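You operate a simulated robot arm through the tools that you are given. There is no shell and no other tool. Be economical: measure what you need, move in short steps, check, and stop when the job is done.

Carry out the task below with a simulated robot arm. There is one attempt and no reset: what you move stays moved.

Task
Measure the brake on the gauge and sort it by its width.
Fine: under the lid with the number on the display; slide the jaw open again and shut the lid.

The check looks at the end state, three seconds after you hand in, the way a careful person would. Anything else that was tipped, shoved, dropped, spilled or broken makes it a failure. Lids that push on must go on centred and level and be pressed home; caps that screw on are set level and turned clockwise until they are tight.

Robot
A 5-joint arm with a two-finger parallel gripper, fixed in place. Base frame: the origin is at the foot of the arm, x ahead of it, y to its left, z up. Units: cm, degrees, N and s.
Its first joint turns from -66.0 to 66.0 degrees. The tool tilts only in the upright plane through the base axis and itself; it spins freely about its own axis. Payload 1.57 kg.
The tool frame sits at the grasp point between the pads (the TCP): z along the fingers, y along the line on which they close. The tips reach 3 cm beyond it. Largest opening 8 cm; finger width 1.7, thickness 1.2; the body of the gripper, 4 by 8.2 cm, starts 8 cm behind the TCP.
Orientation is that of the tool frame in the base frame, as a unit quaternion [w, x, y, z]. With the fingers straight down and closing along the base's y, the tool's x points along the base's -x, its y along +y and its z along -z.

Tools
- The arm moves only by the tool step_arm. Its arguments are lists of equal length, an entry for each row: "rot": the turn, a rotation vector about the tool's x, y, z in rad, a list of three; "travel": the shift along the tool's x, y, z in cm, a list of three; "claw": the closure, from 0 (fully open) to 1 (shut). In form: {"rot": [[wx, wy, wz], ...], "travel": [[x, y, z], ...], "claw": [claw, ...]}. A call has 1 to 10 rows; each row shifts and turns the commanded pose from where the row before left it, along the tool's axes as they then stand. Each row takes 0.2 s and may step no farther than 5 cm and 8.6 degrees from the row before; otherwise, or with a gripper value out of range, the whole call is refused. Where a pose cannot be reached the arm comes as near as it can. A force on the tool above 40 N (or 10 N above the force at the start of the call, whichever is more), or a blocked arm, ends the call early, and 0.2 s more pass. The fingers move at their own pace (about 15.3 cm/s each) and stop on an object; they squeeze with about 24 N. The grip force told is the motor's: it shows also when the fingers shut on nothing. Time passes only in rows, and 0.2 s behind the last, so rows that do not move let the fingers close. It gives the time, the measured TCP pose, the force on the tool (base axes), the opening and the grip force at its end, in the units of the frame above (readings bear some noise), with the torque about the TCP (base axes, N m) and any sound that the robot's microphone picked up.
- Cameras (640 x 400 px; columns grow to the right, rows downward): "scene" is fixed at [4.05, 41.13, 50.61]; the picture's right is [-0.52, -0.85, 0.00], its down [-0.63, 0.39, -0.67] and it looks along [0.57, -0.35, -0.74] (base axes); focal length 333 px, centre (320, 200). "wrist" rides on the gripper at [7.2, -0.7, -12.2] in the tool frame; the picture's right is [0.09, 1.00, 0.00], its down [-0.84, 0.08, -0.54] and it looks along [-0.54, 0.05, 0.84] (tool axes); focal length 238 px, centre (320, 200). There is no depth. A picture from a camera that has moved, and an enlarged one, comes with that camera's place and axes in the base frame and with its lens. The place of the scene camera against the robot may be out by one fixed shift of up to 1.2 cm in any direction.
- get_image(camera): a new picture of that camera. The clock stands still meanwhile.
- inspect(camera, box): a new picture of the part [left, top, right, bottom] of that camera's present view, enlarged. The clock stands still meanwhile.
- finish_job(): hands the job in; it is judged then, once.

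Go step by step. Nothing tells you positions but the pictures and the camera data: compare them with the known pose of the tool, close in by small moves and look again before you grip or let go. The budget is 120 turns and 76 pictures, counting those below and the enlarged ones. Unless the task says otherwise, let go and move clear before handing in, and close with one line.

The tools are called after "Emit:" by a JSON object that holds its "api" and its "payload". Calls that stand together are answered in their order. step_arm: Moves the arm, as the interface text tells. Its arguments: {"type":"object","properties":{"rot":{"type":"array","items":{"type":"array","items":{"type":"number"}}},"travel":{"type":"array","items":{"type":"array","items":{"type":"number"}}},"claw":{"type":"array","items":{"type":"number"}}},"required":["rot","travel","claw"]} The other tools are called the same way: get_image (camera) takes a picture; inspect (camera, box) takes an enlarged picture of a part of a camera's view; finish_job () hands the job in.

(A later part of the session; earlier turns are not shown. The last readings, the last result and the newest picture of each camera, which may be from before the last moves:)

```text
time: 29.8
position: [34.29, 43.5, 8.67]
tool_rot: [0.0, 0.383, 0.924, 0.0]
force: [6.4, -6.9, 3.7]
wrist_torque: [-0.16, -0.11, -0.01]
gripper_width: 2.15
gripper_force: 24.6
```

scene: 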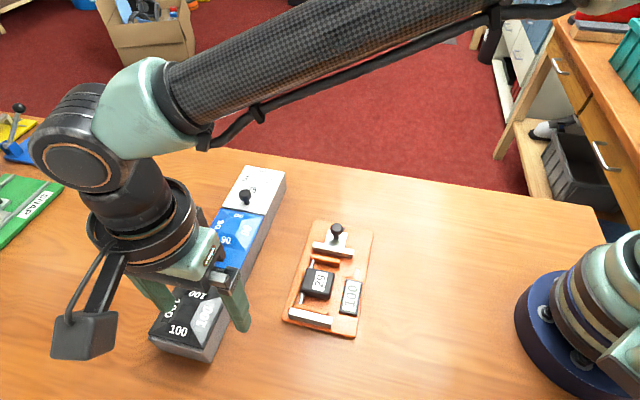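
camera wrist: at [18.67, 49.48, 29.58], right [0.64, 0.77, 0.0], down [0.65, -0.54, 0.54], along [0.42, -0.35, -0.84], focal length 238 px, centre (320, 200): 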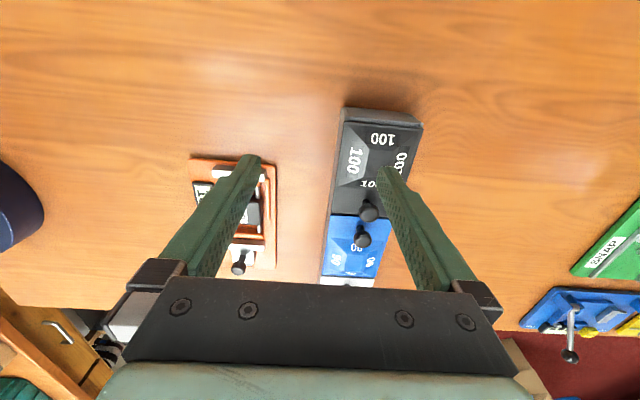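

The knob is stiff horizontally. Now a stepwise vertical lift, reading the force at each step.

Emit:
{"api": "step_arm", "payload": {"rot": [[0, 0, 0], [0, 0, 0]], "travel": [[-0.08, 0, -0.15], [0, 0, 0]], "claw": [1, 1]}}

Emit:
{"api": "step_arm", "payload": {"rot": [[0, 0, 0], [0, 0, 0]], "travel": [[0, 0, -0.15], [0, 0, 0]], "claw": [1, 1]}}

Emit:
{"api": "step_arm", "payload": {"rot": [[0, 0, 0], [0, 0, 0]], "travel": [[0, 0, -0.25], [0, 0, 0]], "claw": [1, 1]}}

Emit:
{"api": "step_arm", "payload": {"rot": [[0, 0, 0], [0, 0, 0]], "travel": [[0, 0, -0.3], [0, 0, 0]], "claw": [1, 1]}}

Emit:
{"api": "inspect", "payload": {"camera": "wrist", "box": [220, 80, 420, 230]}}

```text
time: 30.4
position: [34.24, 43.23, 8.62]
tool_rot: [0.0, 0.382, 0.924, -0.002]
force: [-4.4, 6.6, -1.3]
wrist_torque: [0.13, 0.06, -0.01]
gripper_width: 2.15
gripper_force: 24.4
```

```text
time: 31.0
position: [34.16, 43.34, 8.73]
tool_rot: [0.0, 0.383, 0.924, -0.002]
force: [-8.5, 9.0, -0.5]
wrist_torque: [0.2, 0.25, -0.02]
gripper_width: 2.15
gripper_force: 23.8
```

```text
time: 31.6
position: [34.39, 43.27, 9.02]
tool_rot: [-0.001, 0.383, 0.924, -0.002]
force: [-5.6, 4.3, -23.4]
wrist_torque: [0.11, 0.15, 0.03]
gripper_width: 2.13
gripper_force: 23.9
```

```text
time: 32.2
position: [34.21, 43.15, 9.4]
tool_rot: [0.0, 0.383, 0.924, -0.002]
force: [1.6, -1.1, -25.2]
wrist_torque: [-0.12, -0.12, 0.0]
gripper_width: 2.13
gripper_force: 23.9
```

```text
2.67 times, centred on (320, 155) of wrist
camera zoom: at [28.88, 47.88, 21.58], right [0.64, 0.77, 0.0], down [0.65, -0.54, 0.54], along [0.41, -0.35, -0.84], focal length 636 px, centre (320, 320)
```

zoom: 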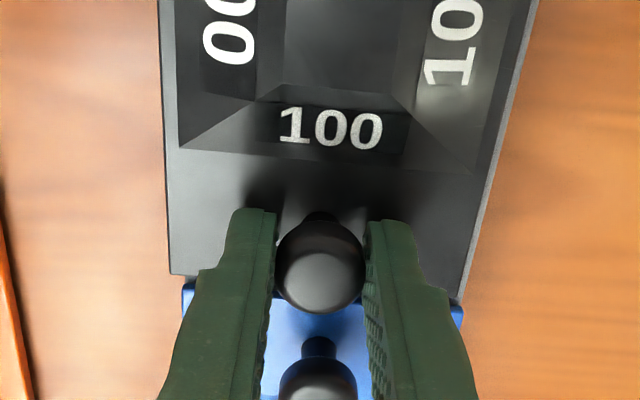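

The ball appears to have risen about 0.35 cm. I'll compare scene views now under load and again after release, to see what actually moves.

Emit:
{"api": "inspect", "payload": {"camera": "scene", "box": [145, 255, 225, 365]}}

Emit:
{"api": "step_arm", "payload": {"rot": [[0, 0, 0], [0, 0, 0], [0, 0, 0]], "travel": [[0, 0, 0.3], [0, 0, 0.15], [0, 0, 0]], "claw": [1, 1, 1]}}

Emit:
{"api": "inspect", "payload": {"camera": "scene", "box": [145, 255, 225, 365]}}

```text
3.64 times, centred on (185, 310) of scene
camera zoom: at [4.06, 41.14, 50.6], right [-0.52, -0.85, 0.0], down [-0.64, 0.39, -0.67], along [0.57, -0.35, -0.74], focal length 1211 px, centre (811, -200)
```

zoom: 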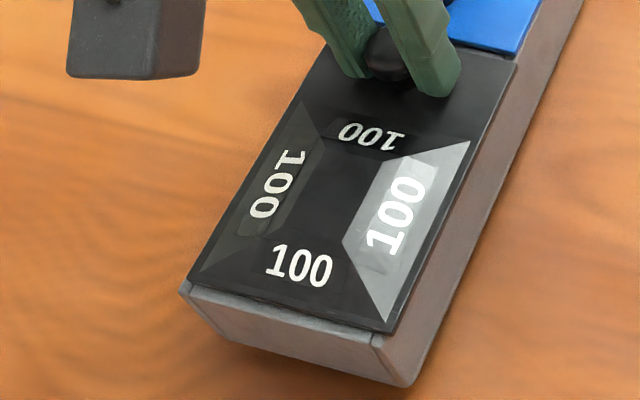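

```text
time: 33.0
position: [34.33, 43.43, 8.99]
tool_rot: [0.0, 0.383, 0.924, 0.0]
force: [-0.8, -0.9, -17.4]
wrist_torque: [-0.08, 0.04, 0.01]
gripper_width: 2.18
gripper_force: 24.6
```

```text
3.64 times, centred on (185, 310) of scene
camera zoom: at [4.05, 41.14, 50.6], right [-0.52, -0.85, 0.0], down [-0.64, 0.39, -0.67], along [0.57, -0.35, -0.74], focal length 1211 px, centre (811, -200)
```

zoom: 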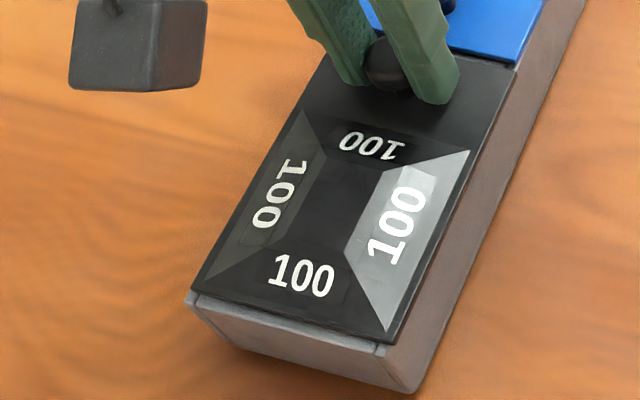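

The lid's edge on the robot side rises more than its far side. So it hinges along the far long side, and my pads were jamming its rotation. I'll release, turn the gripper 90° so the knob can swivel between the pads, and narrow the opening to clear the blue knob.

Emit:
{"api": "step_arm", "payload": {"rot": [[0, 0, 0], [0, 0, 0], [0, 0, 0], [0, 0, 0], [0, 0, 0]], "travel": [[0, 0, 0.2], [0, 0, 0], [0, 0, 0], [0, 0, -4], [0, 0, 0]], "claw": [1, 0, 0, 0, 0]}}

Emit:
{"api": "step_arm", "payload": {"rot": [[0, 0, -0.131], [0, 0, -0.131], [0, 0, -0.131], [0, 0, -0.131], [0, 0, -0.131], [0, 0, -0.131]], "travel": [[0, 0, -1], [0, 0, 0], [0, 0, 0], [0, 0, 0], [0, 0, 0], [0, 0, 0]], "claw": [0.2, 0.4, 0.62, 0.62, 0.62, 0.62]}}

Emit:
{"api": "step_arm", "payload": {"rot": [[0, 0, -0.131], [0, 0, -0.131], [0, 0, -0.131], [0, 0, -0.131], [0, 0, -0.131], [0, 0, -0.131], [0, 0, 0]], "travel": [[0, 0, 0], [0, 0, 0], [0, 0, 0], [0, 0, 0], [0, 0, 0], [0, 0, 0], [0, 0, 0]], "claw": [0.62, 0.62, 0.62, 0.62, 0.62, 0.62, 0.62]}}

Emit:
{"api": "get_image", "payload": {"camera": "wrist"}}

```text
time: 34.2
position: [34.26, 43.16, 12.76]
tool_rot: [0.0, 0.383, 0.924, 0.0]
force: [-0.3, 0.3, -0.8]
wrist_torque: [0.02, 0.0, -0.03]
gripper_width: 7.98
gripper_force: 0.0
```

```text
time: 35.6
position: [34.35, 43.25, 13.73]
tool_rot: [0.001, -0.002, 1.0, 0.0]
force: [0.0, -0.5, 0.8]
wrist_torque: [0.0, -0.01, 0.0]
gripper_width: 3.05
gripper_force: 0.1
```

```text
time: 37.2
position: [34.32, 43.18, 13.67]
tool_rot: [0.0, -0.384, 0.923, 0.001]
force: [-1.0, 0.3, 0.0]
wrist_torque: [-0.01, -0.01, 0.0]
gripper_width: 3.06
gripper_force: 0.0
```

```text
29 pictures are left
camera wrist: at [29.83, 37.78, 26.02], right [-0.77, 0.64, 0.0], down [0.54, 0.65, 0.54], along [0.34, 0.42, -0.84], focal length 238 px, centre (320, 200)
```

wrist: 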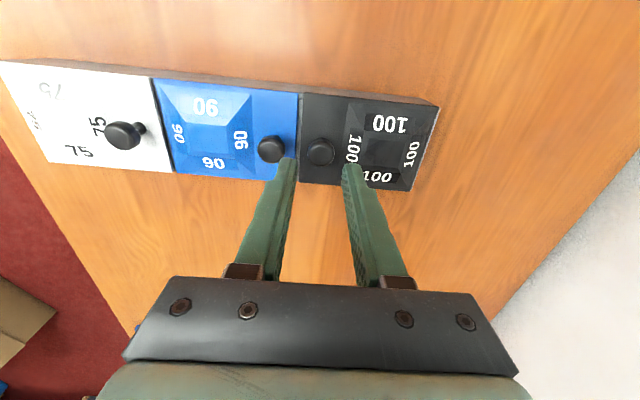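

The black knob is on axis, and the left finger has to pass between the two knobs. I'll narrow slightly more and come down gently.

Emit:
{"api": "step_arm", "payload": {"rot": [[0, 0, 0], [0, 0, 0], [0, 0, 0]], "travel": [[0, 0.08, 1.5], [0, 0, 0.8], [0, 0, 0]], "claw": [0.665, 0.665, 0.665]}}

Emit:
{"api": "inspect", "payload": {"camera": "wrist", "box": [240, 100, 400, 200]}}

```text
time: 38.0
position: [34.23, 43.26, 11.43]
tool_rot: [0.0, -0.384, 0.923, 0.0]
force: [-0.2, 1.1, 0.1]
wrist_torque: [-0.01, 0.01, 0.01]
gripper_width: 2.66
gripper_force: 0.1
```

```text
4.00 times, centred on (320, 150) of wrist
camera zoom: at [29.74, 37.82, 23.71], right [-0.77, 0.64, 0.0], down [0.54, 0.65, 0.54], along [0.35, 0.42, -0.84], focal length 953 px, centre (320, 400)
```

zoom: 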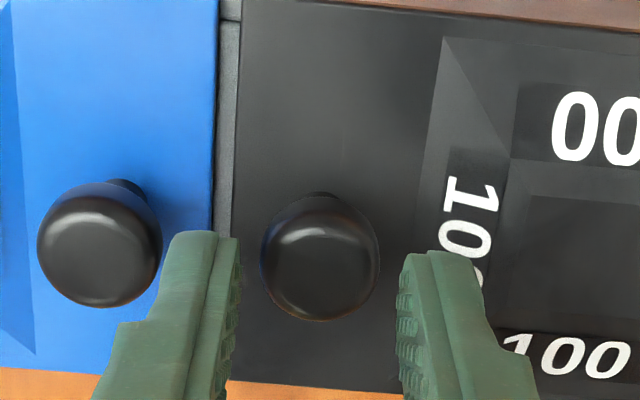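

Emit:
{"api": "step_arm", "payload": {"rot": [[0, 0, 0], [0, 0, 0], [0, 0, 0], [0, 0, 0], [0, 0, 0], [0, 0, 0]], "travel": [[0, 0, 1], [0, 0, 1], [0, 0, 0.7], [0, 0, 0], [0, 0, 0], [0, 0, 0]], "claw": [0.665, 0.665, 0.665, 0.665, 1, 1]}}

Emit:
{"api": "inspect", "payload": {"camera": "wrist", "box": [240, 100, 400, 200]}}

```text
time: 39.4
position: [34.34, 43.29, 8.63]
tool_rot: [0.001, -0.383, 0.924, 0.001]
force: [5.3, -4.3, 0.8]
wrist_torque: [0.0, -0.16, 0.0]
gripper_width: 2.17
gripper_force: 24.3
```

```text
4.00 times, centred on (320, 150) of wrist
camera zoom: at [29.78, 37.88, 21.02], right [-0.77, 0.64, 0.0], down [0.54, 0.65, 0.54], along [0.35, 0.42, -0.84], focal length 953 px, centre (320, 400)
```

zoom: 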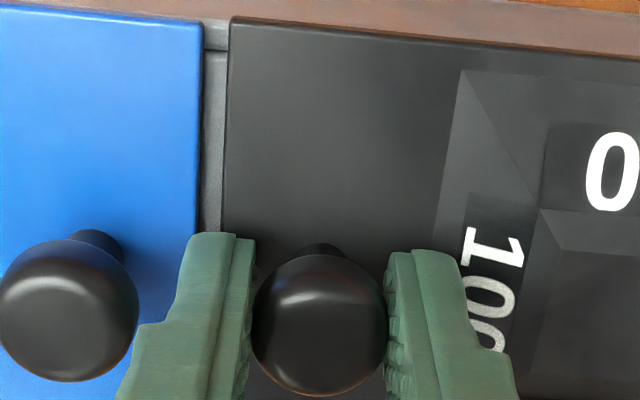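

Now I'll lift along the arc, up and outward, with two small steps first.

Emit:
{"api": "step_arm", "payload": {"rot": [[0, 0, 0], [0, 0, 0], [0, 0, 0], [0, 0, 0]], "travel": [[-0.16, 0, -0.27], [-0.17, 0, -0.27], [-0.4, 0, -0.48], [0, 0, 0]], "claw": [1, 1, 1, 1]}}

Emit:
{"api": "get_image", "payload": {"camera": "wrist"}}

```text
time: 40.4
position: [34.78, 43.82, 9.65]
tool_rot: [-0.003, -0.383, 0.924, -0.001]
force: [-2.8, -0.1, -24.2]
wrist_torque: [-0.15, 0.14, -0.03]
gripper_width: 2.13
gripper_force: 24.5
```

```text
26 pictures are left
camera wrist: at [30.22, 38.38, 21.93], right [-0.77, 0.64, 0.0], down [0.54, 0.65, 0.54], along [0.34, 0.41, -0.84], focal length 238 px, centre (320, 200)
```

wrist: 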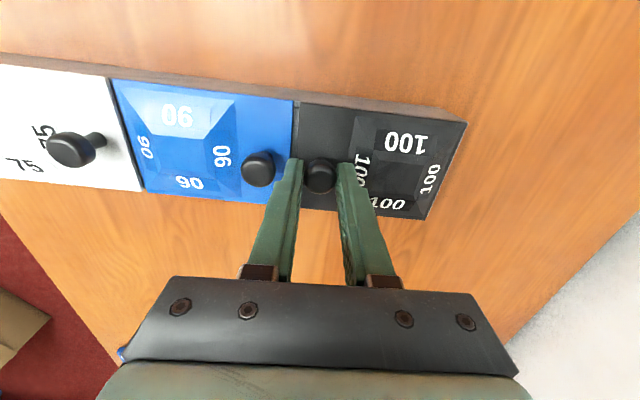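

Emit:
{"api": "inspect", "payload": {"camera": "wrist", "box": [270, 90, 430, 230]}}

```text
2.86 times, centred on (350, 160) of wrist
camera zoom: at [30.22, 38.38, 21.93], right [-0.77, 0.64, 0.0], down [0.54, 0.65, 0.54], along [0.34, 0.41, -0.84], focal length 681 px, centre (234, 314)
```

zoom: 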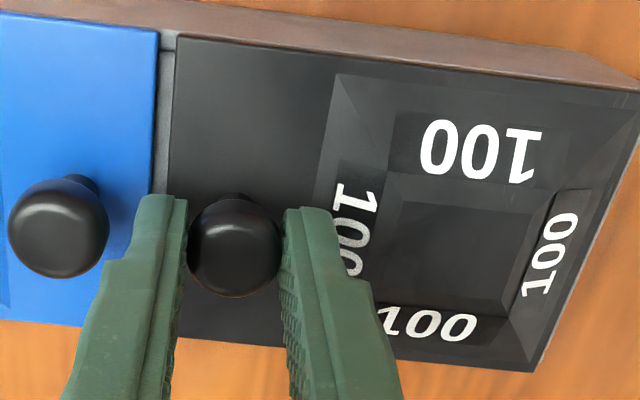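

Emit:
{"api": "inspect", "payload": {"camera": "scene", "box": [195, 260, 255, 355]}}

```text
4.21 times, centred on (225, 308) of scene
camera zoom: at [4.05, 41.14, 50.6], right [-0.52, -0.85, 0.0], down [-0.64, 0.39, -0.67], along [0.57, -0.35, -0.74], focal length 1402 px, centre (720, -253)
```

zoom: 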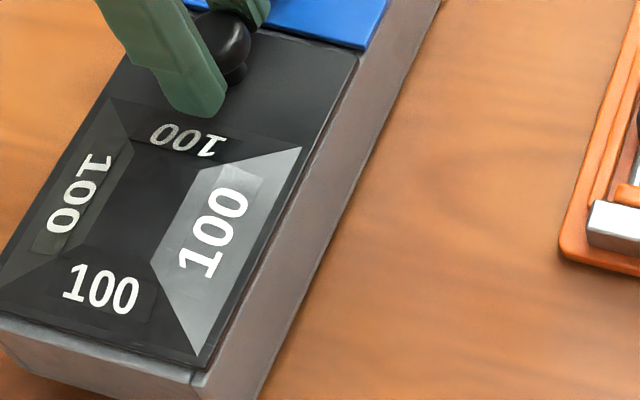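

Horizontal force stayed near zero while I moved outward, so the lid may slide that way, across the block. I'll relax the vertical load and test a pure outward slide.

Emit:
{"api": "step_arm", "payload": {"rot": [[0, 0, 0], [0, 0, 0], [0, 0, 0]], "travel": [[0, 0, 0.25], [0, 0, 0.1], [0, 0, 0]], "claw": [1, 1, 1]}}

Emit:
{"api": "step_arm", "payload": {"rot": [[0, 0, 0], [0, 0, 0], [0, 0, 0]], "travel": [[-0.2, 0, 0], [-0.2, 0, 0], [0, 0, 0]], "claw": [1, 1, 1]}}

Emit:
{"api": "inspect", "payload": {"camera": "wrist", "box": [270, 90, 430, 230]}}

```text
time: 41.2
position: [34.73, 43.84, 9.35]
tool_rot: [0.001, -0.384, 0.924, 0.0]
force: [-6.1, 3.9, -23.2]
wrist_torque: [0.34, -0.16, 0.02]
gripper_width: 2.13
gripper_force: 24.1
```

```text
time: 42.0
position: [35.07, 44.11, 9.41]
tool_rot: [-0.002, -0.383, 0.924, -0.001]
force: [-5.4, -3.5, -17.0]
wrist_torque: [-0.18, 0.19, 0.02]
gripper_width: 2.14
gripper_force: 23.5
```

```text
2.86 times, centred on (350, 160) of wrist
camera zoom: at [30.52, 38.64, 21.7], right [-0.77, 0.64, 0.0], down [0.54, 0.65, 0.54], along [0.34, 0.41, -0.84], focal length 681 px, centre (234, 314)
```

zoom: 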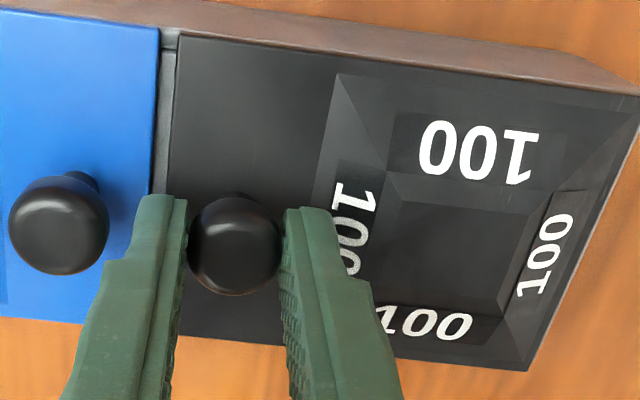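

The blue bin moves with the camera, which means I'm nudging the whole block and the lid is staying locked. I'm stopping: unload, release and check the block against the first picture.

Emit:
{"api": "step_arm", "payload": {"rot": [[0, 0, 0], [0, 0, 0], [0, 0, 0]], "travel": [[0, 0, 0.25], [0, 0, 0.15], [0, 0, 0]], "claw": [1, 1, 1]}}

Emit:
{"api": "inspect", "payload": {"camera": "scene", "box": [140, 150, 300, 370]}}

```text
time: 42.8
position: [35.16, 44.17, 9.27]
tool_rot: [0.002, -0.382, 0.924, 0.0]
force: [-7.1, -12.9, 21.8]
wrist_torque: [-0.3, 0.21, -0.01]
gripper_width: 2.18
gripper_force: 24.1
```

```text
1.82 times, centred on (220, 260) of scene
camera zoom: at [4.04, 41.13, 50.62], right [-0.52, -0.85, 0.0], down [-0.63, 0.39, -0.67], along [0.57, -0.35, -0.74], focal length 605 px, centre (502, 91)
```

zoom: 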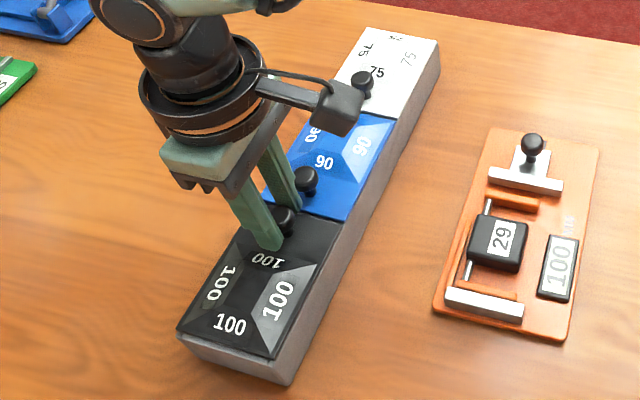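

The block's black end has swung about 1.5 cm outward, so I need to bring it back in. An inward slide of the lid is also still untested. I'll zero the vertical load and pull inward gently while watching.

Emit:
{"api": "step_arm", "payload": {"rot": [[0, 0, 0], [0, 0, 0], [0, 0, 0], [0, 0, 0]], "travel": [[0, 0, -0.2], [0.2, 0, 0], [0.2, 0, 0], [0, 0, 0]], "claw": [1, 1, 1, 1]}}

Emit:
{"api": "step_arm", "payload": {"rot": [[0, 0, 0], [0, 0, 0], [0, 0, 0]], "travel": [[0.2, 0, 0], [0.2, 0, 0], [0, 0, 0]], "claw": [1, 1, 1]}}

Emit:
{"api": "inspect", "payload": {"camera": "scene", "box": [140, 150, 300, 370]}}

```text
time: 43.8
position: [34.77, 43.99, 9.27]
tool_rot: [0.002, -0.383, 0.924, 0.0]
force: [3.9, -3.1, 14.8]
wrist_torque: [0.34, -0.49, 0.0]
gripper_width: 2.15
gripper_force: 23.7
```

```text
time: 44.6
position: [34.61, 43.65, 9.23]
tool_rot: [0.001, -0.383, 0.924, 0.001]
force: [0.4, -0.2, 19.5]
wrist_torque: [-0.04, 0.01, -0.01]
gripper_width: 2.13
gripper_force: 24.1
```

```text
1.82 times, centred on (220, 260) of scene
camera zoom: at [4.04, 41.13, 50.62], right [-0.52, -0.85, 0.0], down [-0.63, 0.39, -0.67], along [0.57, -0.35, -0.74], focal length 605 px, centre (502, 91)
```

zoom: 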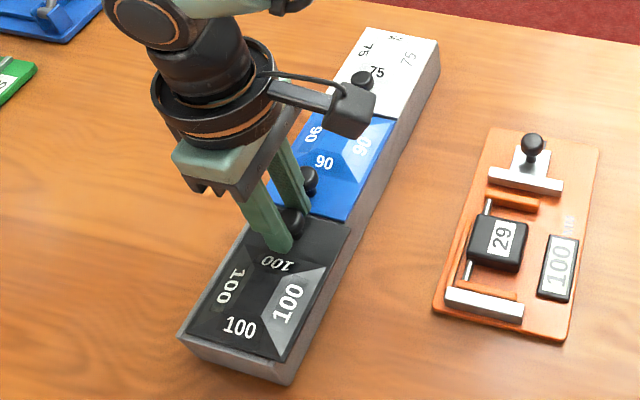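

The lid is sliding toward the robot relative to the box, with almost no force. It's a cross-slide lid, so I'll relieve the down-press and keep pulling inward.

Emit:
{"api": "step_arm", "payload": {"rot": [[0, 0, 0], [0, 0, 0], [0, 0, 0], [0, 0, 0], [0, 0, 0]], "travel": [[0, 0, -0.25], [0.3, 0, 0], [0.3, 0, 0], [0.4, 0, 0], [0, 0, 0]], "claw": [1, 1, 1, 1, 1]}}

Emit:
{"api": "inspect", "payload": {"camera": "scene", "box": [140, 150, 300, 370]}}

```text
time: 45.8
position: [33.54, 42.99, 9.33]
tool_rot: [-0.003, -0.383, 0.924, -0.001]
force: [-4.6, 5.4, -19.5]
wrist_torque: [0.25, -0.07, -0.01]
gripper_width: 2.14
gripper_force: 23.5
```

```text
1.82 times, centred on (220, 260) of scene
camera zoom: at [4.05, 41.14, 50.6], right [-0.52, -0.85, 0.0], down [-0.64, 0.39, -0.67], along [0.57, -0.35, -0.74], focal length 605 px, centre (502, 91)
```

zoom: 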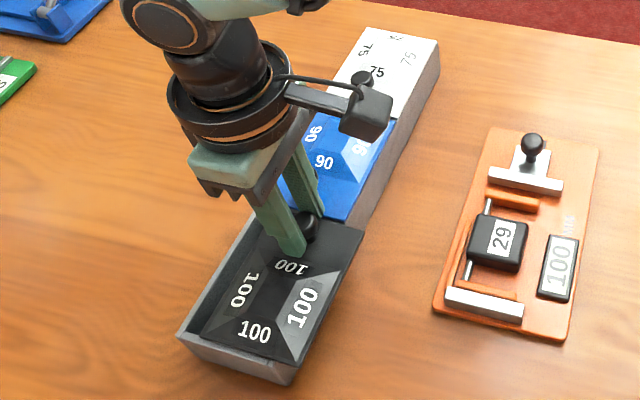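

It's opening. I'll continue inward in short rows.

Emit:
{"api": "step_arm", "payload": {"rot": [[0, 0, 0], [0, 0, 0], [0, 0, 0], [0, 0, 0], [0, 0, 0], [0, 0, 0]], "travel": [[0, 0, 0.12], [0.5, 0, 0], [0.5, 0, 0], [0.5, 0, 0], [0.5, 0, 0], [0, 0, 0]], "claw": [1, 1, 1, 1, 1, 1]}}

Emit:
{"api": "step_arm", "payload": {"rot": [[0, 0, 0], [0, 0, 0], [0, 0, 0], [0, 0, 0], [0, 0, 0]], "travel": [[0.5, 0, 0], [0.5, 0, 0], [0.5, 0, 0], [0.5, 0, 0], [0, 0, 0]], "claw": [1, 1, 1, 1, 1]}}

Emit:
{"api": "step_arm", "payload": {"rot": [[0, 0, 0], [0, 0, 0], [0, 0, 0]], "travel": [[0.4, 0, 0], [0.4, 0, 0], [0, 0, 0]], "claw": [1, 1, 1]}}

Emit:
{"api": "get_image", "payload": {"camera": "scene"}}

```text
time: 47.2
position: [32.41, 41.46, 9.29]
tool_rot: [0.0, -0.384, 0.924, 0.0]
force: [-7.4, 8.2, -12.0]
wrist_torque: [0.2, 0.13, -0.02]
gripper_width: 2.16
gripper_force: 24.1
```

```text
time: 48.4
position: [30.97, 40.05, 9.28]
tool_rot: [0.0, -0.384, 0.923, -0.001]
force: [-3.7, 5.5, -14.4]
wrist_torque: [0.17, 0.06, -0.03]
gripper_width: 2.11
gripper_force: 24.3
```

```text
time: 49.2
position: [30.38, 39.54, 9.34]
tool_rot: [0.0, -0.384, 0.923, -0.001]
force: [-4.4, 5.9, -15.0]
wrist_torque: [0.17, 0.06, 0.04]
gripper_width: 2.15
gripper_force: 23.8
```

```text
19 pictures are left
```

scene: 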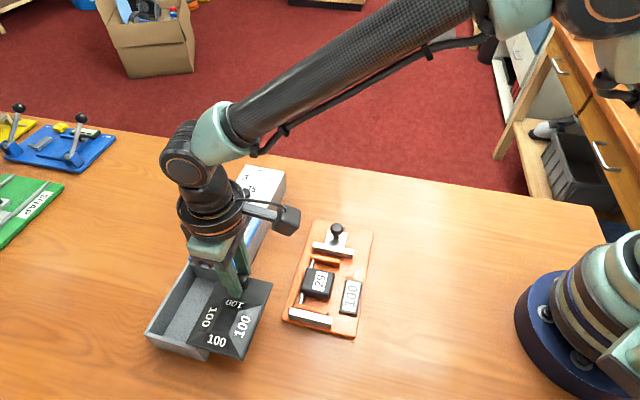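

Emit:
{"api": "step_arm", "payload": {"rot": [[0, 0, 0], [0, 0, 0], [0, 0, 0]], "travel": [[0.3, 0, 0], [0.3, 0, 0], [0, 0, 0]], "claw": [1, 1, 1]}}

Emit:
{"api": "inspect", "payload": {"camera": "scene", "box": [130, 250, 290, 370]}}

```text
time: 50.0
position: [29.83, 39.17, 9.38]
tool_rot: [-0.001, -0.384, 0.923, 0.0]
force: [-3.0, 3.9, -13.0]
wrist_torque: [0.11, 0.03, -0.04]
gripper_width: 2.13
gripper_force: 24.5
```

```text
3.33 times, centred on (210, 310) of scene
camera zoom: at [4.05, 41.14, 50.61], right [-0.52, -0.85, 0.0], down [-0.63, 0.39, -0.67], along [0.57, -0.35, -0.74], focal length 1110 px, centre (687, -167)
```

zoom: 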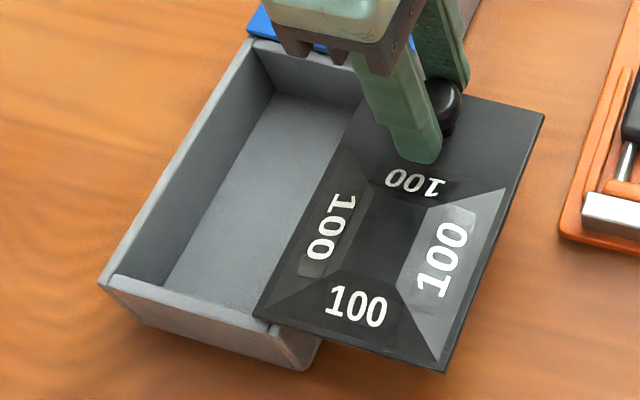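

Emit:
{"api": "step_arm", "payload": {"rot": [[0, 0, 0], [0, 0, 0], [0, 0, 0], [0, 0, 0]], "travel": [[0.3, 0, 0], [0.3, 0, 0], [0.3, 0, 0], [0, 0, 0]], "claw": [1, 1, 1, 1]}}

Emit:
{"api": "inspect", "payload": {"camera": "wrist", "box": [220, 60, 540, 260]}}

```text
time: 51.0
position: [29.39, 38.44, 9.48]
tool_rot: [-0.001, -0.384, 0.923, 0.001]
force: [-4.2, 8.2, -12.6]
wrist_torque: [0.24, 0.01, 0.04]
gripper_width: 2.14
gripper_force: 23.2
```

```text
2.00 times, centred on (380, 160) of wrist
camera zoom: at [24.84, 32.96, 21.59], right [-0.77, 0.64, 0.0], down [0.54, 0.65, 0.54], along [0.35, 0.42, -0.84], focal length 477 px, centre (200, 280)
```

zoom: 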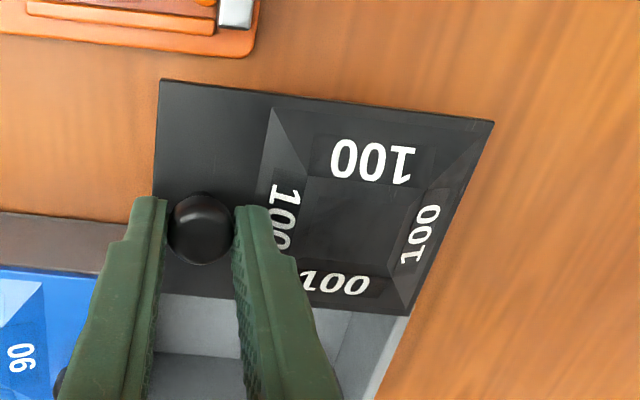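

The lid has slid about 8 cm and the bin is fully exposed. I'll go back slightly so it still overlaps its rails, relax, release and lift clear.

Emit:
{"api": "step_arm", "payload": {"rot": [[0, 0, 0], [0, 0, 0], [0, 0, 0], [0, 0, 0], [0, 0, 0], [0, 0, 0], [0, 0, 0], [0, 0, 0]], "travel": [[-0.4, 0, 0.12], [-0.2, 0, 0.05], [0, 0, 0], [0, 0, 0], [0, 0, -4], [0, 0, -4], [0, 0, -4], [0, 0, 0]], "claw": [1, 1, 0.8, 0.6, 0.6, 0.6, 0.6, 0.6]}}

Emit:
{"api": "get_image", "payload": {"camera": "wrist"}}

Emit:
{"api": "inspect", "payload": {"camera": "scene", "box": [130, 150, 390, 370]}}

```text
time: 52.8
position: [29.92, 39.0, 21.34]
tool_rot: [0.0, -0.383, 0.924, 0.0]
force: [0.0, 1.3, -0.6]
wrist_torque: [-0.03, 0.0, 0.0]
gripper_width: 3.19
gripper_force: 0.0
```

```text
16 pictures are left
camera wrist: at [25.26, 33.43, 33.54], right [-0.77, 0.64, 0.0], down [0.54, 0.65, 0.54], along [0.35, 0.42, -0.84], focal length 238 px, centre (320, 200)
```

wrist: 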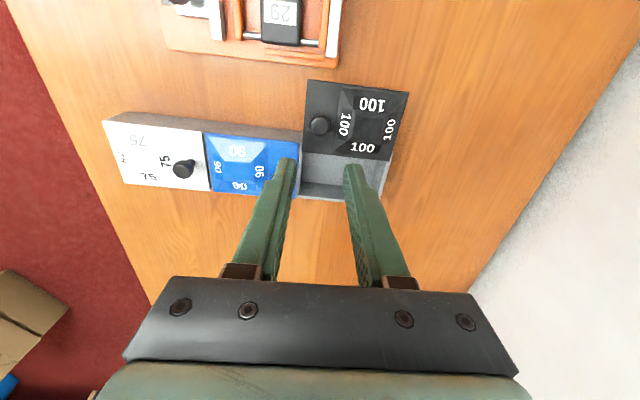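

```text
1.82 times, centred on (260, 260) of scene
camera zoom: at [4.05, 41.13, 50.61], right [-0.52, -0.85, 0.0], down [-0.63, 0.39, -0.67], along [0.57, -0.35, -0.74], focal length 605 px, centre (429, 91)
```

zoom: 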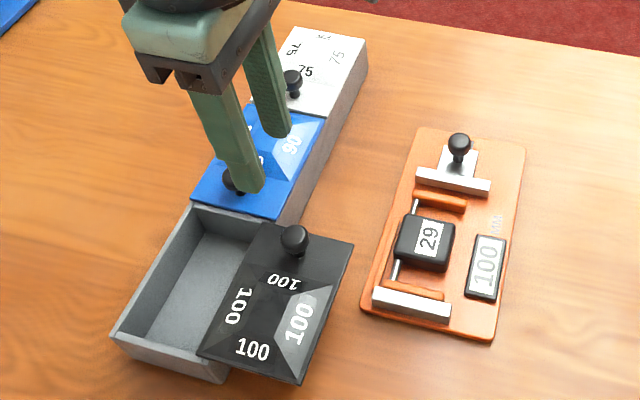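

The bin is open and the lid stays put and level. Next is the brake: I'll hold its body along the rod direction, using the upper part above the rod, with the same yaw. I'm moving over it to look.

Emit:
{"api": "step_arm", "payload": {"rot": [[0, 0, 0], [0, 0, 0], [0, 0, 0], [0, 0, 0]], "travel": [[3.11, -1.6, 1], [3.11, -1.6, 3.3], [3.11, -1.6, 4], [0, 0, 0]], "claw": [0.3, 0, 0, 0]}}

Emit:
{"api": "inspect", "payload": {"camera": "wrist", "box": [200, 60, 440, 220]}}

```text
refused: row 3 steps farther than a row can; nothing moved
```

```text
2.50 times, centred on (320, 140) of wrist
camera zoom: at [25.26, 33.43, 33.54], right [-0.77, 0.64, 0.0], down [0.54, 0.65, 0.54], along [0.35, 0.42, -0.84], focal length 596 px, centre (320, 350)
```

zoom: 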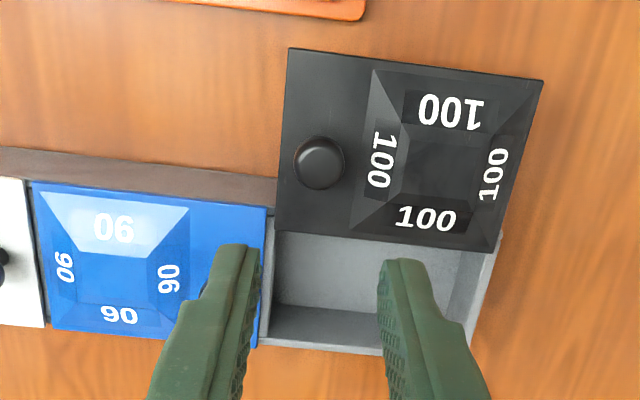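

Emit:
{"api": "step_arm", "payload": {"rot": [[0, 0, 0], [0, 0, 0], [0, 0, 0], [0, 0, 0]], "travel": [[3.11, -1.6, 1.5], [3.11, -1.6, 3.3], [3.11, -1.6, 3.3], [0, 0, 0]], "claw": [0.3, 0, 0, 0]}}

Emit:
{"api": "inspect", "payload": {"camera": "wrist", "box": [200, 60, 440, 220]}}

```text
time: 53.8
position: [26.68, 28.88, 13.21]
tool_rot: [0.001, -0.384, 0.923, 0.0]
force: [0.2, -1.3, -0.3]
wrist_torque: [-0.02, -0.03, 0.01]
gripper_width: 8.02
gripper_force: 0.1
```

```text
2.50 times, centred on (320, 140) of wrist
camera zoom: at [22.09, 23.46, 25.4], right [-0.77, 0.64, 0.0], down [0.54, 0.65, 0.54], along [0.35, 0.42, -0.84], focal length 596 px, centre (320, 350)
```

zoom: 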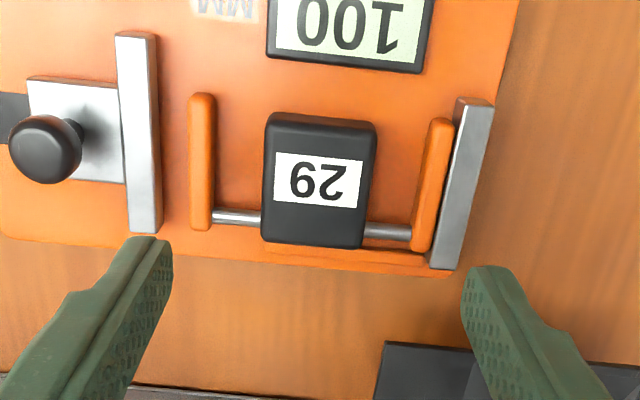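

The body is about 4 cm along the rod, with roughly 1.85 cm gaps to each pad, and the rod is offset to the outer side. The fingers fit in those gaps at about 4.7 cm opening. I'm centred, so I'll come down part way.

Emit:
{"api": "step_arm", "payload": {"rot": [[0, 0, 0], [0, 0, 0], [0, 0, 0], [0, 0, 0]], "travel": [[0, 0, 2.5], [0, 0, 2.5], [0, 0, 1.2], [0, 0, 0]], "claw": [0.42, 0.42, 0.42, 0.42]}}

Emit:
{"api": "inspect", "payload": {"camera": "wrist", "box": [200, 60, 440, 220]}}

```text
time: 54.8
position: [26.71, 28.83, 6.91]
tool_rot: [0.0, -0.384, 0.924, 0.0]
force: [-0.2, -0.3, 0.4]
wrist_torque: [0.02, 0.0, -0.03]
gripper_width: 4.65
gripper_force: 0.0
```

```text
2.50 times, centred on (320, 140) of wrist
camera zoom: at [22.14, 23.43, 19.15], right [-0.77, 0.64, 0.0], down [0.54, 0.65, 0.54], along [0.35, 0.42, -0.84], focal length 596 px, centre (320, 350)
```

zoom: 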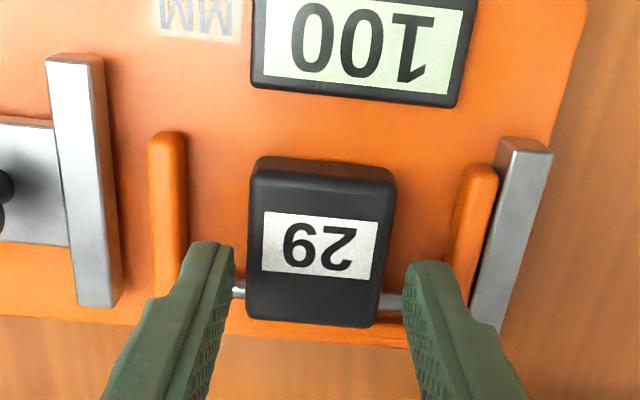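

Alignment looks good. I'll lower in small steps while watching the force.

Emit:
{"api": "step_arm", "payload": {"rot": [[0, 0, 0], [0, 0, 0], [0, 0, 0]], "travel": [[0, 0, 0.8], [0, 0, 0.7], [0, 0, 0]], "claw": [0.42, 0.42, 0.42]}}

Emit:
{"api": "step_arm", "payload": {"rot": [[0, 0, 0], [0, 0, 0], [0, 0, 0]], "travel": [[0, 0, 0.4], [0, 0, 0.3], [0, 0, 0]], "claw": [0.42, 0.42, 0.42]}}

Emit:
{"api": "inspect", "payload": {"camera": "wrist", "box": [200, 60, 440, 220]}}

```text
time: 55.6
position: [26.61, 28.88, 5.39]
tool_rot: [0.0, -0.383, 0.924, 0.0]
force: [0.0, 1.3, 0.2]
wrist_torque: [-0.03, 0.0, 0.01]
gripper_width: 4.61
gripper_force: 0.0
```

```text
time: 56.4
position: [26.67, 28.89, 4.91]
tool_rot: [0.0, -0.383, 0.924, 0.0]
force: [0.1, 0.2, -0.4]
wrist_torque: [-0.04, 0.01, -0.01]
gripper_width: 4.64
gripper_force: 0.1
```

```text
2.50 times, centred on (320, 140) of wrist
camera zoom: at [22.03, 23.38, 17.01], right [-0.77, 0.64, 0.0], down [0.54, 0.65, 0.54], along [0.35, 0.42, -0.84], focal length 596 px, centre (320, 350)
```

zoom: 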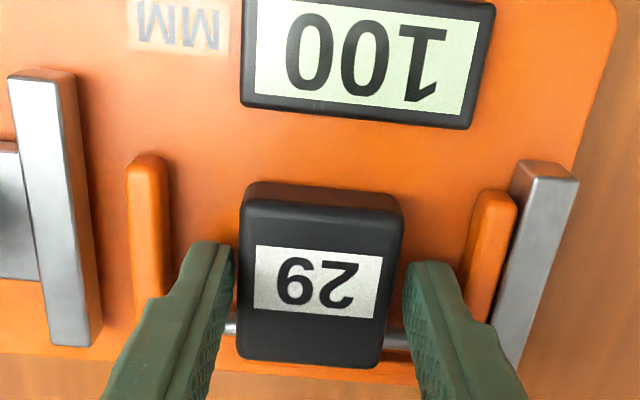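

Emit:
{"api": "step_arm", "payload": {"rot": [[0, 0, 0], [0, 0, 0], [0, 0, 0], [0, 0, 0], [0, 0, 0], [0, 0, 0]], "travel": [[0, 0, 0.2], [0, 0, 0.2], [0, 0, 0.15], [0, 0, 0], [0, 0, 0], [0, 0, 0]], "claw": [0.42, 0.42, 0.42, 0.42, 1, 1]}}

```text
time: 57.8
position: [26.6, 28.77, 4.2]
tool_rot: [0.0, -0.382, 0.924, 0.001]
force: [14.1, -11.8, -1.0]
wrist_torque: [-0.17, -0.35, 0.05]
gripper_width: 4.12
gripper_force: 24.0
```

I have the brake at 4.1 cm. I'll ease away from the anvil slightly and lift straight up.

Emit:
{"api": "step_arm", "payload": {"rot": [[0, 0, 0], [0, 0, 0], [0, 0, 0], [0, 0, 0], [0, 0, 0]], "travel": [[0, -0.2, 0], [0, -0.05, -0.6], [0, 0, -1.5], [0, 0, -3], [0, 0, 0]], "claw": [1, 1, 1, 1, 1]}}

Emit:
{"api": "get_image", "payload": {"camera": "wrist"}}

```text
time: 59.0
position: [26.72, 28.72, 9.42]
tool_rot: [0.001, -0.384, 0.923, 0.0]
force: [0.6, -0.3, -0.6]
wrist_torque: [-0.01, -0.01, -0.01]
gripper_width: 4.13
gripper_force: 23.9
```

```text
10 pictures are left
camera wrist: at [22.14, 23.24, 21.54], right [-0.77, 0.64, 0.0], down [0.54, 0.65, 0.54], along [0.35, 0.42, -0.84], focal length 238 px, centre (320, 200)
```

wrist: 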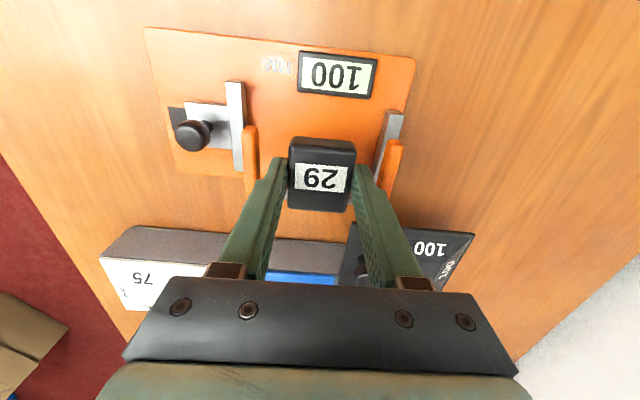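

The brake is lifted cleanly. I'll raise it above the lid knob and carry it over the open bin, whose centre is at about (32.4,46.6).

Emit:
{"api": "step_arm", "payload": {"rot": [[0, 0, 0], [0, 0, 0], [0, 0, 0], [0, 0, 0], [0, 0, 0], [0, 0, 0], [0, 0, 0]], "travel": [[0, 0, -3], [0, 0, -3], [-4.18, 2.15, 0], [-4.18, 2.15, 0], [-4.18, 2.15, 0], [-4.18, 2.15, 0], [0, 0, 0]], "claw": [1, 1, 1, 1, 1, 1, 1]}}

Emit:
{"api": "get_image", "payload": {"camera": "wrist"}}

```text
time: 60.6
position: [32.34, 46.42, 15.28]
tool_rot: [0.0, -0.384, 0.923, -0.001]
force: [0.7, 0.8, -1.1]
wrist_torque: [0.02, -0.02, -0.03]
gripper_width: 4.15
gripper_force: 23.9
```

```text
9 pictures are left
camera wrist: at [27.82, 40.98, 27.55], right [-0.77, 0.64, 0.0], down [0.54, 0.65, 0.54], along [0.34, 0.42, -0.84], focal length 238 px, centre (320, 200)
```

wrist: 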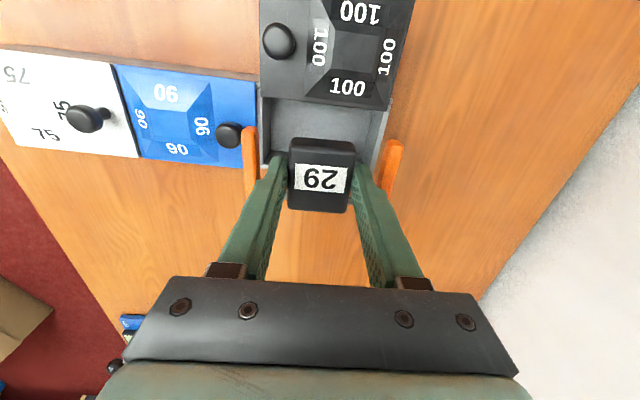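

Emit:
{"api": "inspect", "payload": {"camera": "wrist", "box": [220, 70, 430, 210]}}

```text
2.86 times, centred on (325, 140) of wrist
camera zoom: at [27.82, 40.98, 27.55], right [-0.77, 0.64, 0.0], down [0.54, 0.65, 0.54], along [0.34, 0.42, -0.84], focal length 681 px, centre (306, 371)
```

zoom: 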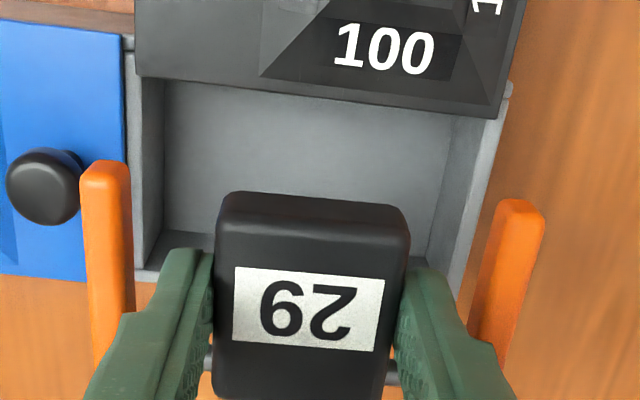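

I need about +0.2 along the length, +0.1 outward and a 2° turn. I'll apply that and lower to just above the rim.

Emit:
{"api": "step_arm", "payload": {"rot": [[0, 0, 0.03], [0, 0, 0], [0, 0, 0], [0, 0, 0]], "travel": [[-0.1, 0.2, 0], [0, 0, 3], [0, 0, 2.7], [0, 0, 0]], "claw": [1, 1, 1, 1]}}

Emit:
{"api": "inspect", "payload": {"camera": "wrist", "box": [220, 70, 430, 210]}}

```text
time: 61.6
position: [32.45, 46.65, 9.51]
tool_rot: [0.001, -0.369, 0.929, 0.0]
force: [-0.5, -0.2, -1.0]
wrist_torque: [-0.03, -0.01, -0.02]
gripper_width: 4.15
gripper_force: 24.3
```

```text
2.86 times, centred on (325, 140) of wrist
camera zoom: at [27.71, 41.31, 21.76], right [-0.75, 0.66, 0.0], down [0.56, 0.63, 0.54], along [0.36, 0.41, -0.84], focal length 681 px, centre (306, 371)
```

zoom: 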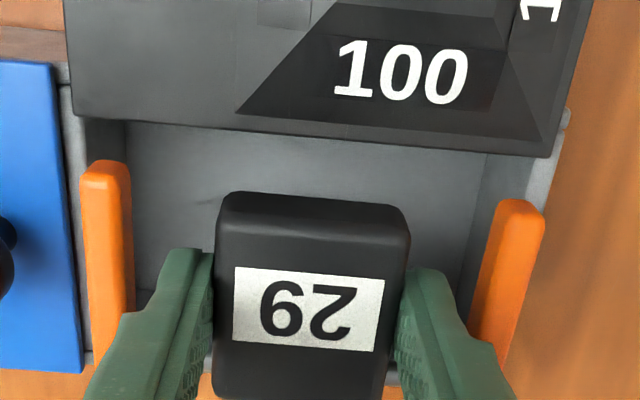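

The walls bracket the brake evenly. I'll continue down carefully.

Emit:
{"api": "step_arm", "payload": {"rot": [[0, 0, 0], [0, 0, 0], [0, 0, 0], [0, 0, 0]], "travel": [[0, 0, 1.2], [0, 0, 1.2], [0, 0, 1.2], [0, 0, 0]], "claw": [1, 1, 1, 1]}}

Emit:
{"api": "step_arm", "payload": {"rot": [[0, 0, 0], [0, 0, 0], [0, 0, 0]], "travel": [[0, 0, 0.5], [0, 0, 0.4], [0, 0, 0]], "claw": [1, 1, 1]}}

```text
time: 62.6
position: [32.47, 46.79, 6.01]
tool_rot: [-0.001, -0.369, 0.93, -0.001]
force: [-0.3, -0.4, -1.5]
wrist_torque: [0.03, -0.04, -0.01]
gripper_width: 4.13
gripper_force: 24.0
```

```text
time: 63.4
position: [32.31, 46.7, 5.13]
tool_rot: [0.001, -0.369, 0.93, 0.0]
force: [0.1, 0.1, -1.7]
wrist_torque: [-0.01, 0.0, -0.01]
gripper_width: 4.13
gripper_force: 24.1
```

Emit:
{"api": "step_arm", "payload": {"rot": [[0, 0, 0], [0, 0, 0], [0, 0, 0]], "travel": [[0, 0, 0.3], [0, 0, 0.3], [0, 0, 0]], "claw": [1, 1, 1]}}

Emit:
{"api": "inspect", "payload": {"camera": "scene", "box": [130, 240, 290, 370]}}

```text
time: 64.2
position: [32.51, 46.85, 4.46]
tool_rot: [0.0, -0.368, 0.93, 0.0]
force: [0.1, 0.1, -2.1]
wrist_torque: [0.02, 0.01, 0.0]
gripper_width: 4.14
gripper_force: 24.3
```

```text
3.08 times, centred on (210, 305) of scene
camera zoom: at [4.05, 41.13, 50.61], right [-0.52, -0.85, 0.0], down [-0.63, 0.39, -0.67], along [0.57, -0.35, -0.74], focal length 1024 px, centre (658, -123)
```

zoom: 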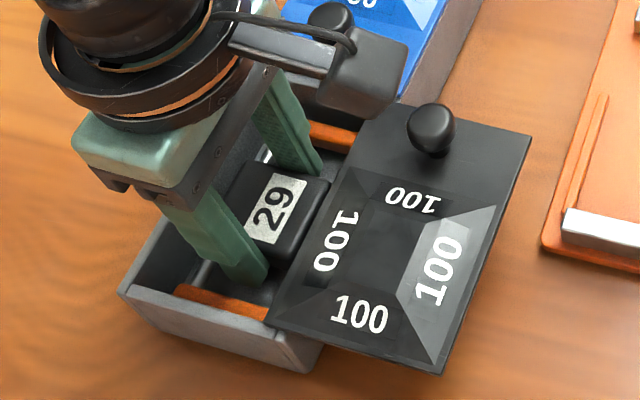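

The brake is inside the bin. I'll lower to contact with the floor and release.

Emit:
{"api": "step_arm", "payload": {"rot": [[0, 0, 0], [0, 0, 0], [0, 0, 0]], "travel": [[0, 0, 0.2], [0, 0, 0.2], [0, 0, 0]], "claw": [1, 1, 1]}}

Emit:
{"api": "step_arm", "payload": {"rot": [[0, 0, 0], [0, 0, 0], [0, 0, 0]], "travel": [[0, 0, 0.15], [0, 0, 0.15], [0, 0, 0]], "claw": [1, 1, 1]}}

```text
time: 65.0
position: [32.3, 46.91, 4.26]
tool_rot: [0.0, -0.369, 0.929, 0.0]
force: [0.3, 0.0, -2.0]
wrist_torque: [-0.03, -0.02, 0.03]
gripper_width: 4.17
gripper_force: 24.0
```

```text
time: 65.8
position: [32.53, 46.77, 3.85]
tool_rot: [0.0, -0.369, 0.93, 0.0]
force: [-2.5, -1.6, 3.4]
wrist_torque: [0.0, -0.02, 0.02]
gripper_width: 4.12
gripper_force: 24.2
```

It touches the floor. I'll release and rise clear.

Emit:
{"api": "step_arm", "payload": {"rot": [[0, 0, 0], [0, 0, 0], [0, 0, 0], [0, 0, 0], [0, 0, 0], [0, 0, 0], [0, 0, 0]], "travel": [[0, 0, 0], [0, 0, 0], [0, 0, -1], [0, 0, -4], [0, 0, -4], [0, 0, -3], [0, 0, 0]], "claw": [0.43, 0.43, 0.43, 0.43, 0.43, 0.43, 0.43]}}

Emit:
{"api": "step_arm", "payload": {"rot": [[0, 0, -0.03], [0, 0, 0], [0, 0, 0]], "travel": [[3.5, -2, 0], [3.7, -1.9, 0], [0, 0, 0]], "claw": [0.43, 0.43, 0.43]}}

Emit:
{"api": "get_image", "payload": {"camera": "wrist"}}

```text
time: 67.4
position: [32.49, 46.71, 16.08]
tool_rot: [0.0, -0.369, 0.929, 0.0]
force: [1.0, -0.4, 0.4]
wrist_torque: [-0.03, 0.02, 0.01]
gripper_width: 4.56
gripper_force: 0.1
```

```text
time: 68.2
position: [30.18, 38.75, 15.91]
tool_rot: [0.001, -0.383, 0.924, 0.0]
force: [0.6, 0.0, 0.0]
wrist_torque: [0.01, -0.02, 0.01]
gripper_width: 4.55
gripper_force: 0.0
```

```text
5 pictures are left
camera wrist: at [25.5, 33.32, 28.09], right [-0.77, 0.64, 0.0], down [0.54, 0.65, 0.54], along [0.35, 0.42, -0.84], focal length 238 px, centre (320, 200)
```

wrist: 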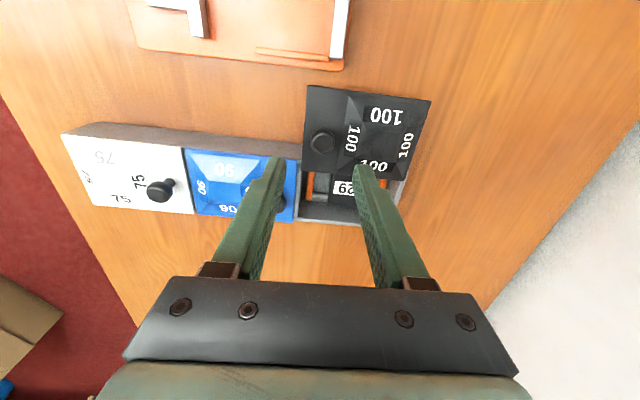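

The brake sits in the bin and the knob is at about (30.06,39.05). I'll come down on the knob and grip it to close the lid.

Emit:
{"api": "step_arm", "payload": {"rot": [[0, 0, 0], [0, 0, 0], [0, 0, 0], [0, 0, 0], [0, 0, 0], [0, 0, 0]], "travel": [[-0.13, 0.28, 3], [0, 0, 3], [0, 0, 1.2], [0, 0, 0], [0, 0, 0], [0, 0, 0]], "claw": [0.45, 0.45, 0.45, 0.45, 1, 1]}}

```text
time: 69.2
position: [30.5, 39.41, 9.15]
tool_rot: [0.007, -0.382, 0.924, 0.003]
force: [6.0, -6.8, 6.5]
wrist_torque: [-0.21, -0.06, 0.06]
gripper_width: 2.13
gripper_force: 24.1
stopped in row 5: the force on the tool passed its limit (the readings are from after the stop); the commanded pose is now the measured one
```

Emit:
{"api": "step_arm", "payload": {"rot": [[0, 0, 0], [0, 0, 0], [0, 0, 0], [0, 0, 0], [0, 0, 0]], "travel": [[0, -0.1, 0], [-0.5, 0, 0], [-0.5, 0, 0], [-0.5, 0, 0], [0, 0, 0]], "claw": [1, 1, 1, 1, 1]}}

Emit:
{"api": "step_arm", "payload": {"rot": [[0, 0, 0], [0, 0, 0], [0, 0, 0], [0, 0, 0], [0, 0, 0]], "travel": [[-0.5, 0, 0], [-0.5, 0, 0], [-0.5, 0, 0], [-0.5, 0, 0], [0, 0, 0]], "claw": [1, 1, 1, 1, 1]}}

```text
time: 70.5
position: [31.43, 40.38, 9.15]
tool_rot: [0.006, -0.383, 0.924, 0.004]
force: [11.8, -11.4, 6.2]
wrist_torque: [-0.21, -0.23, 0.06]
gripper_width: 2.16
gripper_force: 24.2
```

```text
time: 71.7
position: [32.9, 41.82, 9.09]
tool_rot: [0.007, -0.383, 0.924, 0.003]
force: [14.2, -16.0, 5.7]
wrist_torque: [-0.44, -0.15, 0.07]
gripper_width: 2.14
gripper_force: 24.4
```

The block's slight yaw makes the slide path drift, so I'll correct sideways and continue.

Emit:
{"api": "step_arm", "payload": {"rot": [[0, 0, 0], [0, 0, 0], [0, 0, 0], [0, 0, 0], [0, 0, 0], [0, 0, 0]], "travel": [[0, -0.2, 0], [-0.5, -0.02, 0], [-0.5, -0.02, 0], [-0.4, -0.02, 0], [0, 0, 0], [0, 0, 0]], "claw": [1, 1, 1, 1, 1, 1]}}

Emit:
{"api": "step_arm", "payload": {"rot": [[0, 0, 0], [0, 0, 0], [0, 0, 0]], "travel": [[-0.3, -0.01, 0], [-0.3, -0.01, 0], [0, 0, 0]], "claw": [1, 1, 1]}}

Emit:
{"api": "inspect", "payload": {"camera": "scene", "box": [140, 150, 300, 370]}}

```text
time: 73.0
position: [33.93, 42.73, 9.14]
tool_rot: [0.007, -0.385, 0.923, 0.003]
force: [-8.4, 8.1, 0.2]
wrist_torque: [0.09, 0.23, -0.05]
gripper_width: 2.14
gripper_force: 24.1
```

```text
time: 73.8
position: [34.45, 43.04, 9.1]
tool_rot: [0.006, -0.385, 0.923, 0.003]
force: [-10.9, 11.9, -0.5]
wrist_torque: [0.3, 0.25, 0.05]
gripper_width: 2.12
gripper_force: 23.7
```

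```text
1.82 times, centred on (220, 260) of scene
camera zoom: at [4.05, 41.14, 50.61], right [-0.52, -0.85, 0.0], down [-0.63, 0.39, -0.67], along [0.57, -0.35, -0.74], focal length 605 px, centre (502, 91)
```

zoom: 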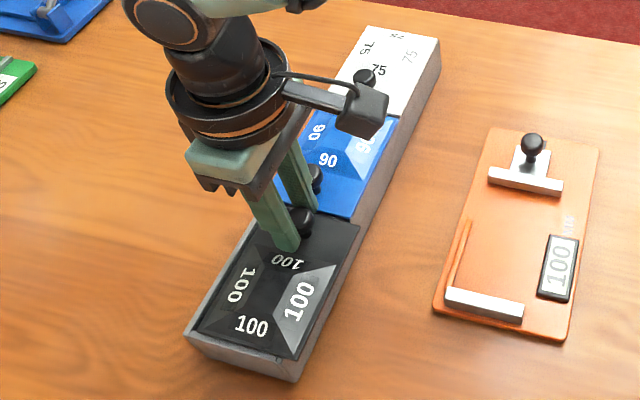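

About 1 cm remains. I'll ease the sideways load and finish closing gently.

Emit:
{"api": "step_arm", "payload": {"rot": [[0, 0, 0], [0, 0, 0], [0, 0, 0], [0, 0, 0]], "travel": [[0, 0.13, 0], [-0.25, 0, 0], [-0.25, 0, 0], [0, 0, 0]], "claw": [1, 1, 1, 1]}}

Emit:
{"api": "step_arm", "payload": {"rot": [[0, 0, 0], [0, 0, 0], [0, 0, 0]], "travel": [[-0.15, 0, 0], [-0.15, 0, 0], [0, 0, 0]], "claw": [1, 1, 1]}}

Emit:
{"api": "step_arm", "payload": {"rot": [[0, 0, 0], [0, 0, 0], [0, 0, 0]], "travel": [[-0.12, 0, 0], [-0.1, 0, 0], [0, 0, 0]], "claw": [1, 1, 1]}}

```text
time: 74.8
position: [34.67, 43.45, 9.14]
tool_rot: [0.006, -0.383, 0.924, 0.004]
force: [1.3, -2.2, -0.1]
wrist_torque: [-0.11, 0.05, 0.0]
gripper_width: 2.14
gripper_force: 23.7
```

```text
time: 75.7
position: [34.94, 43.57, 9.14]
tool_rot: [0.006, -0.383, 0.924, 0.003]
force: [10.9, -12.3, 0.3]
wrist_torque: [-0.26, -0.14, 0.06]
gripper_width: 2.12
gripper_force: 24.2
```

```text
time: 76.5
position: [34.99, 43.82, 9.21]
tool_rot: [0.007, -0.383, 0.924, 0.003]
force: [12.4, -14.5, -0.3]
wrist_torque: [-0.37, -0.09, 0.09]
gripper_width: 2.14
gripper_force: 23.8
```

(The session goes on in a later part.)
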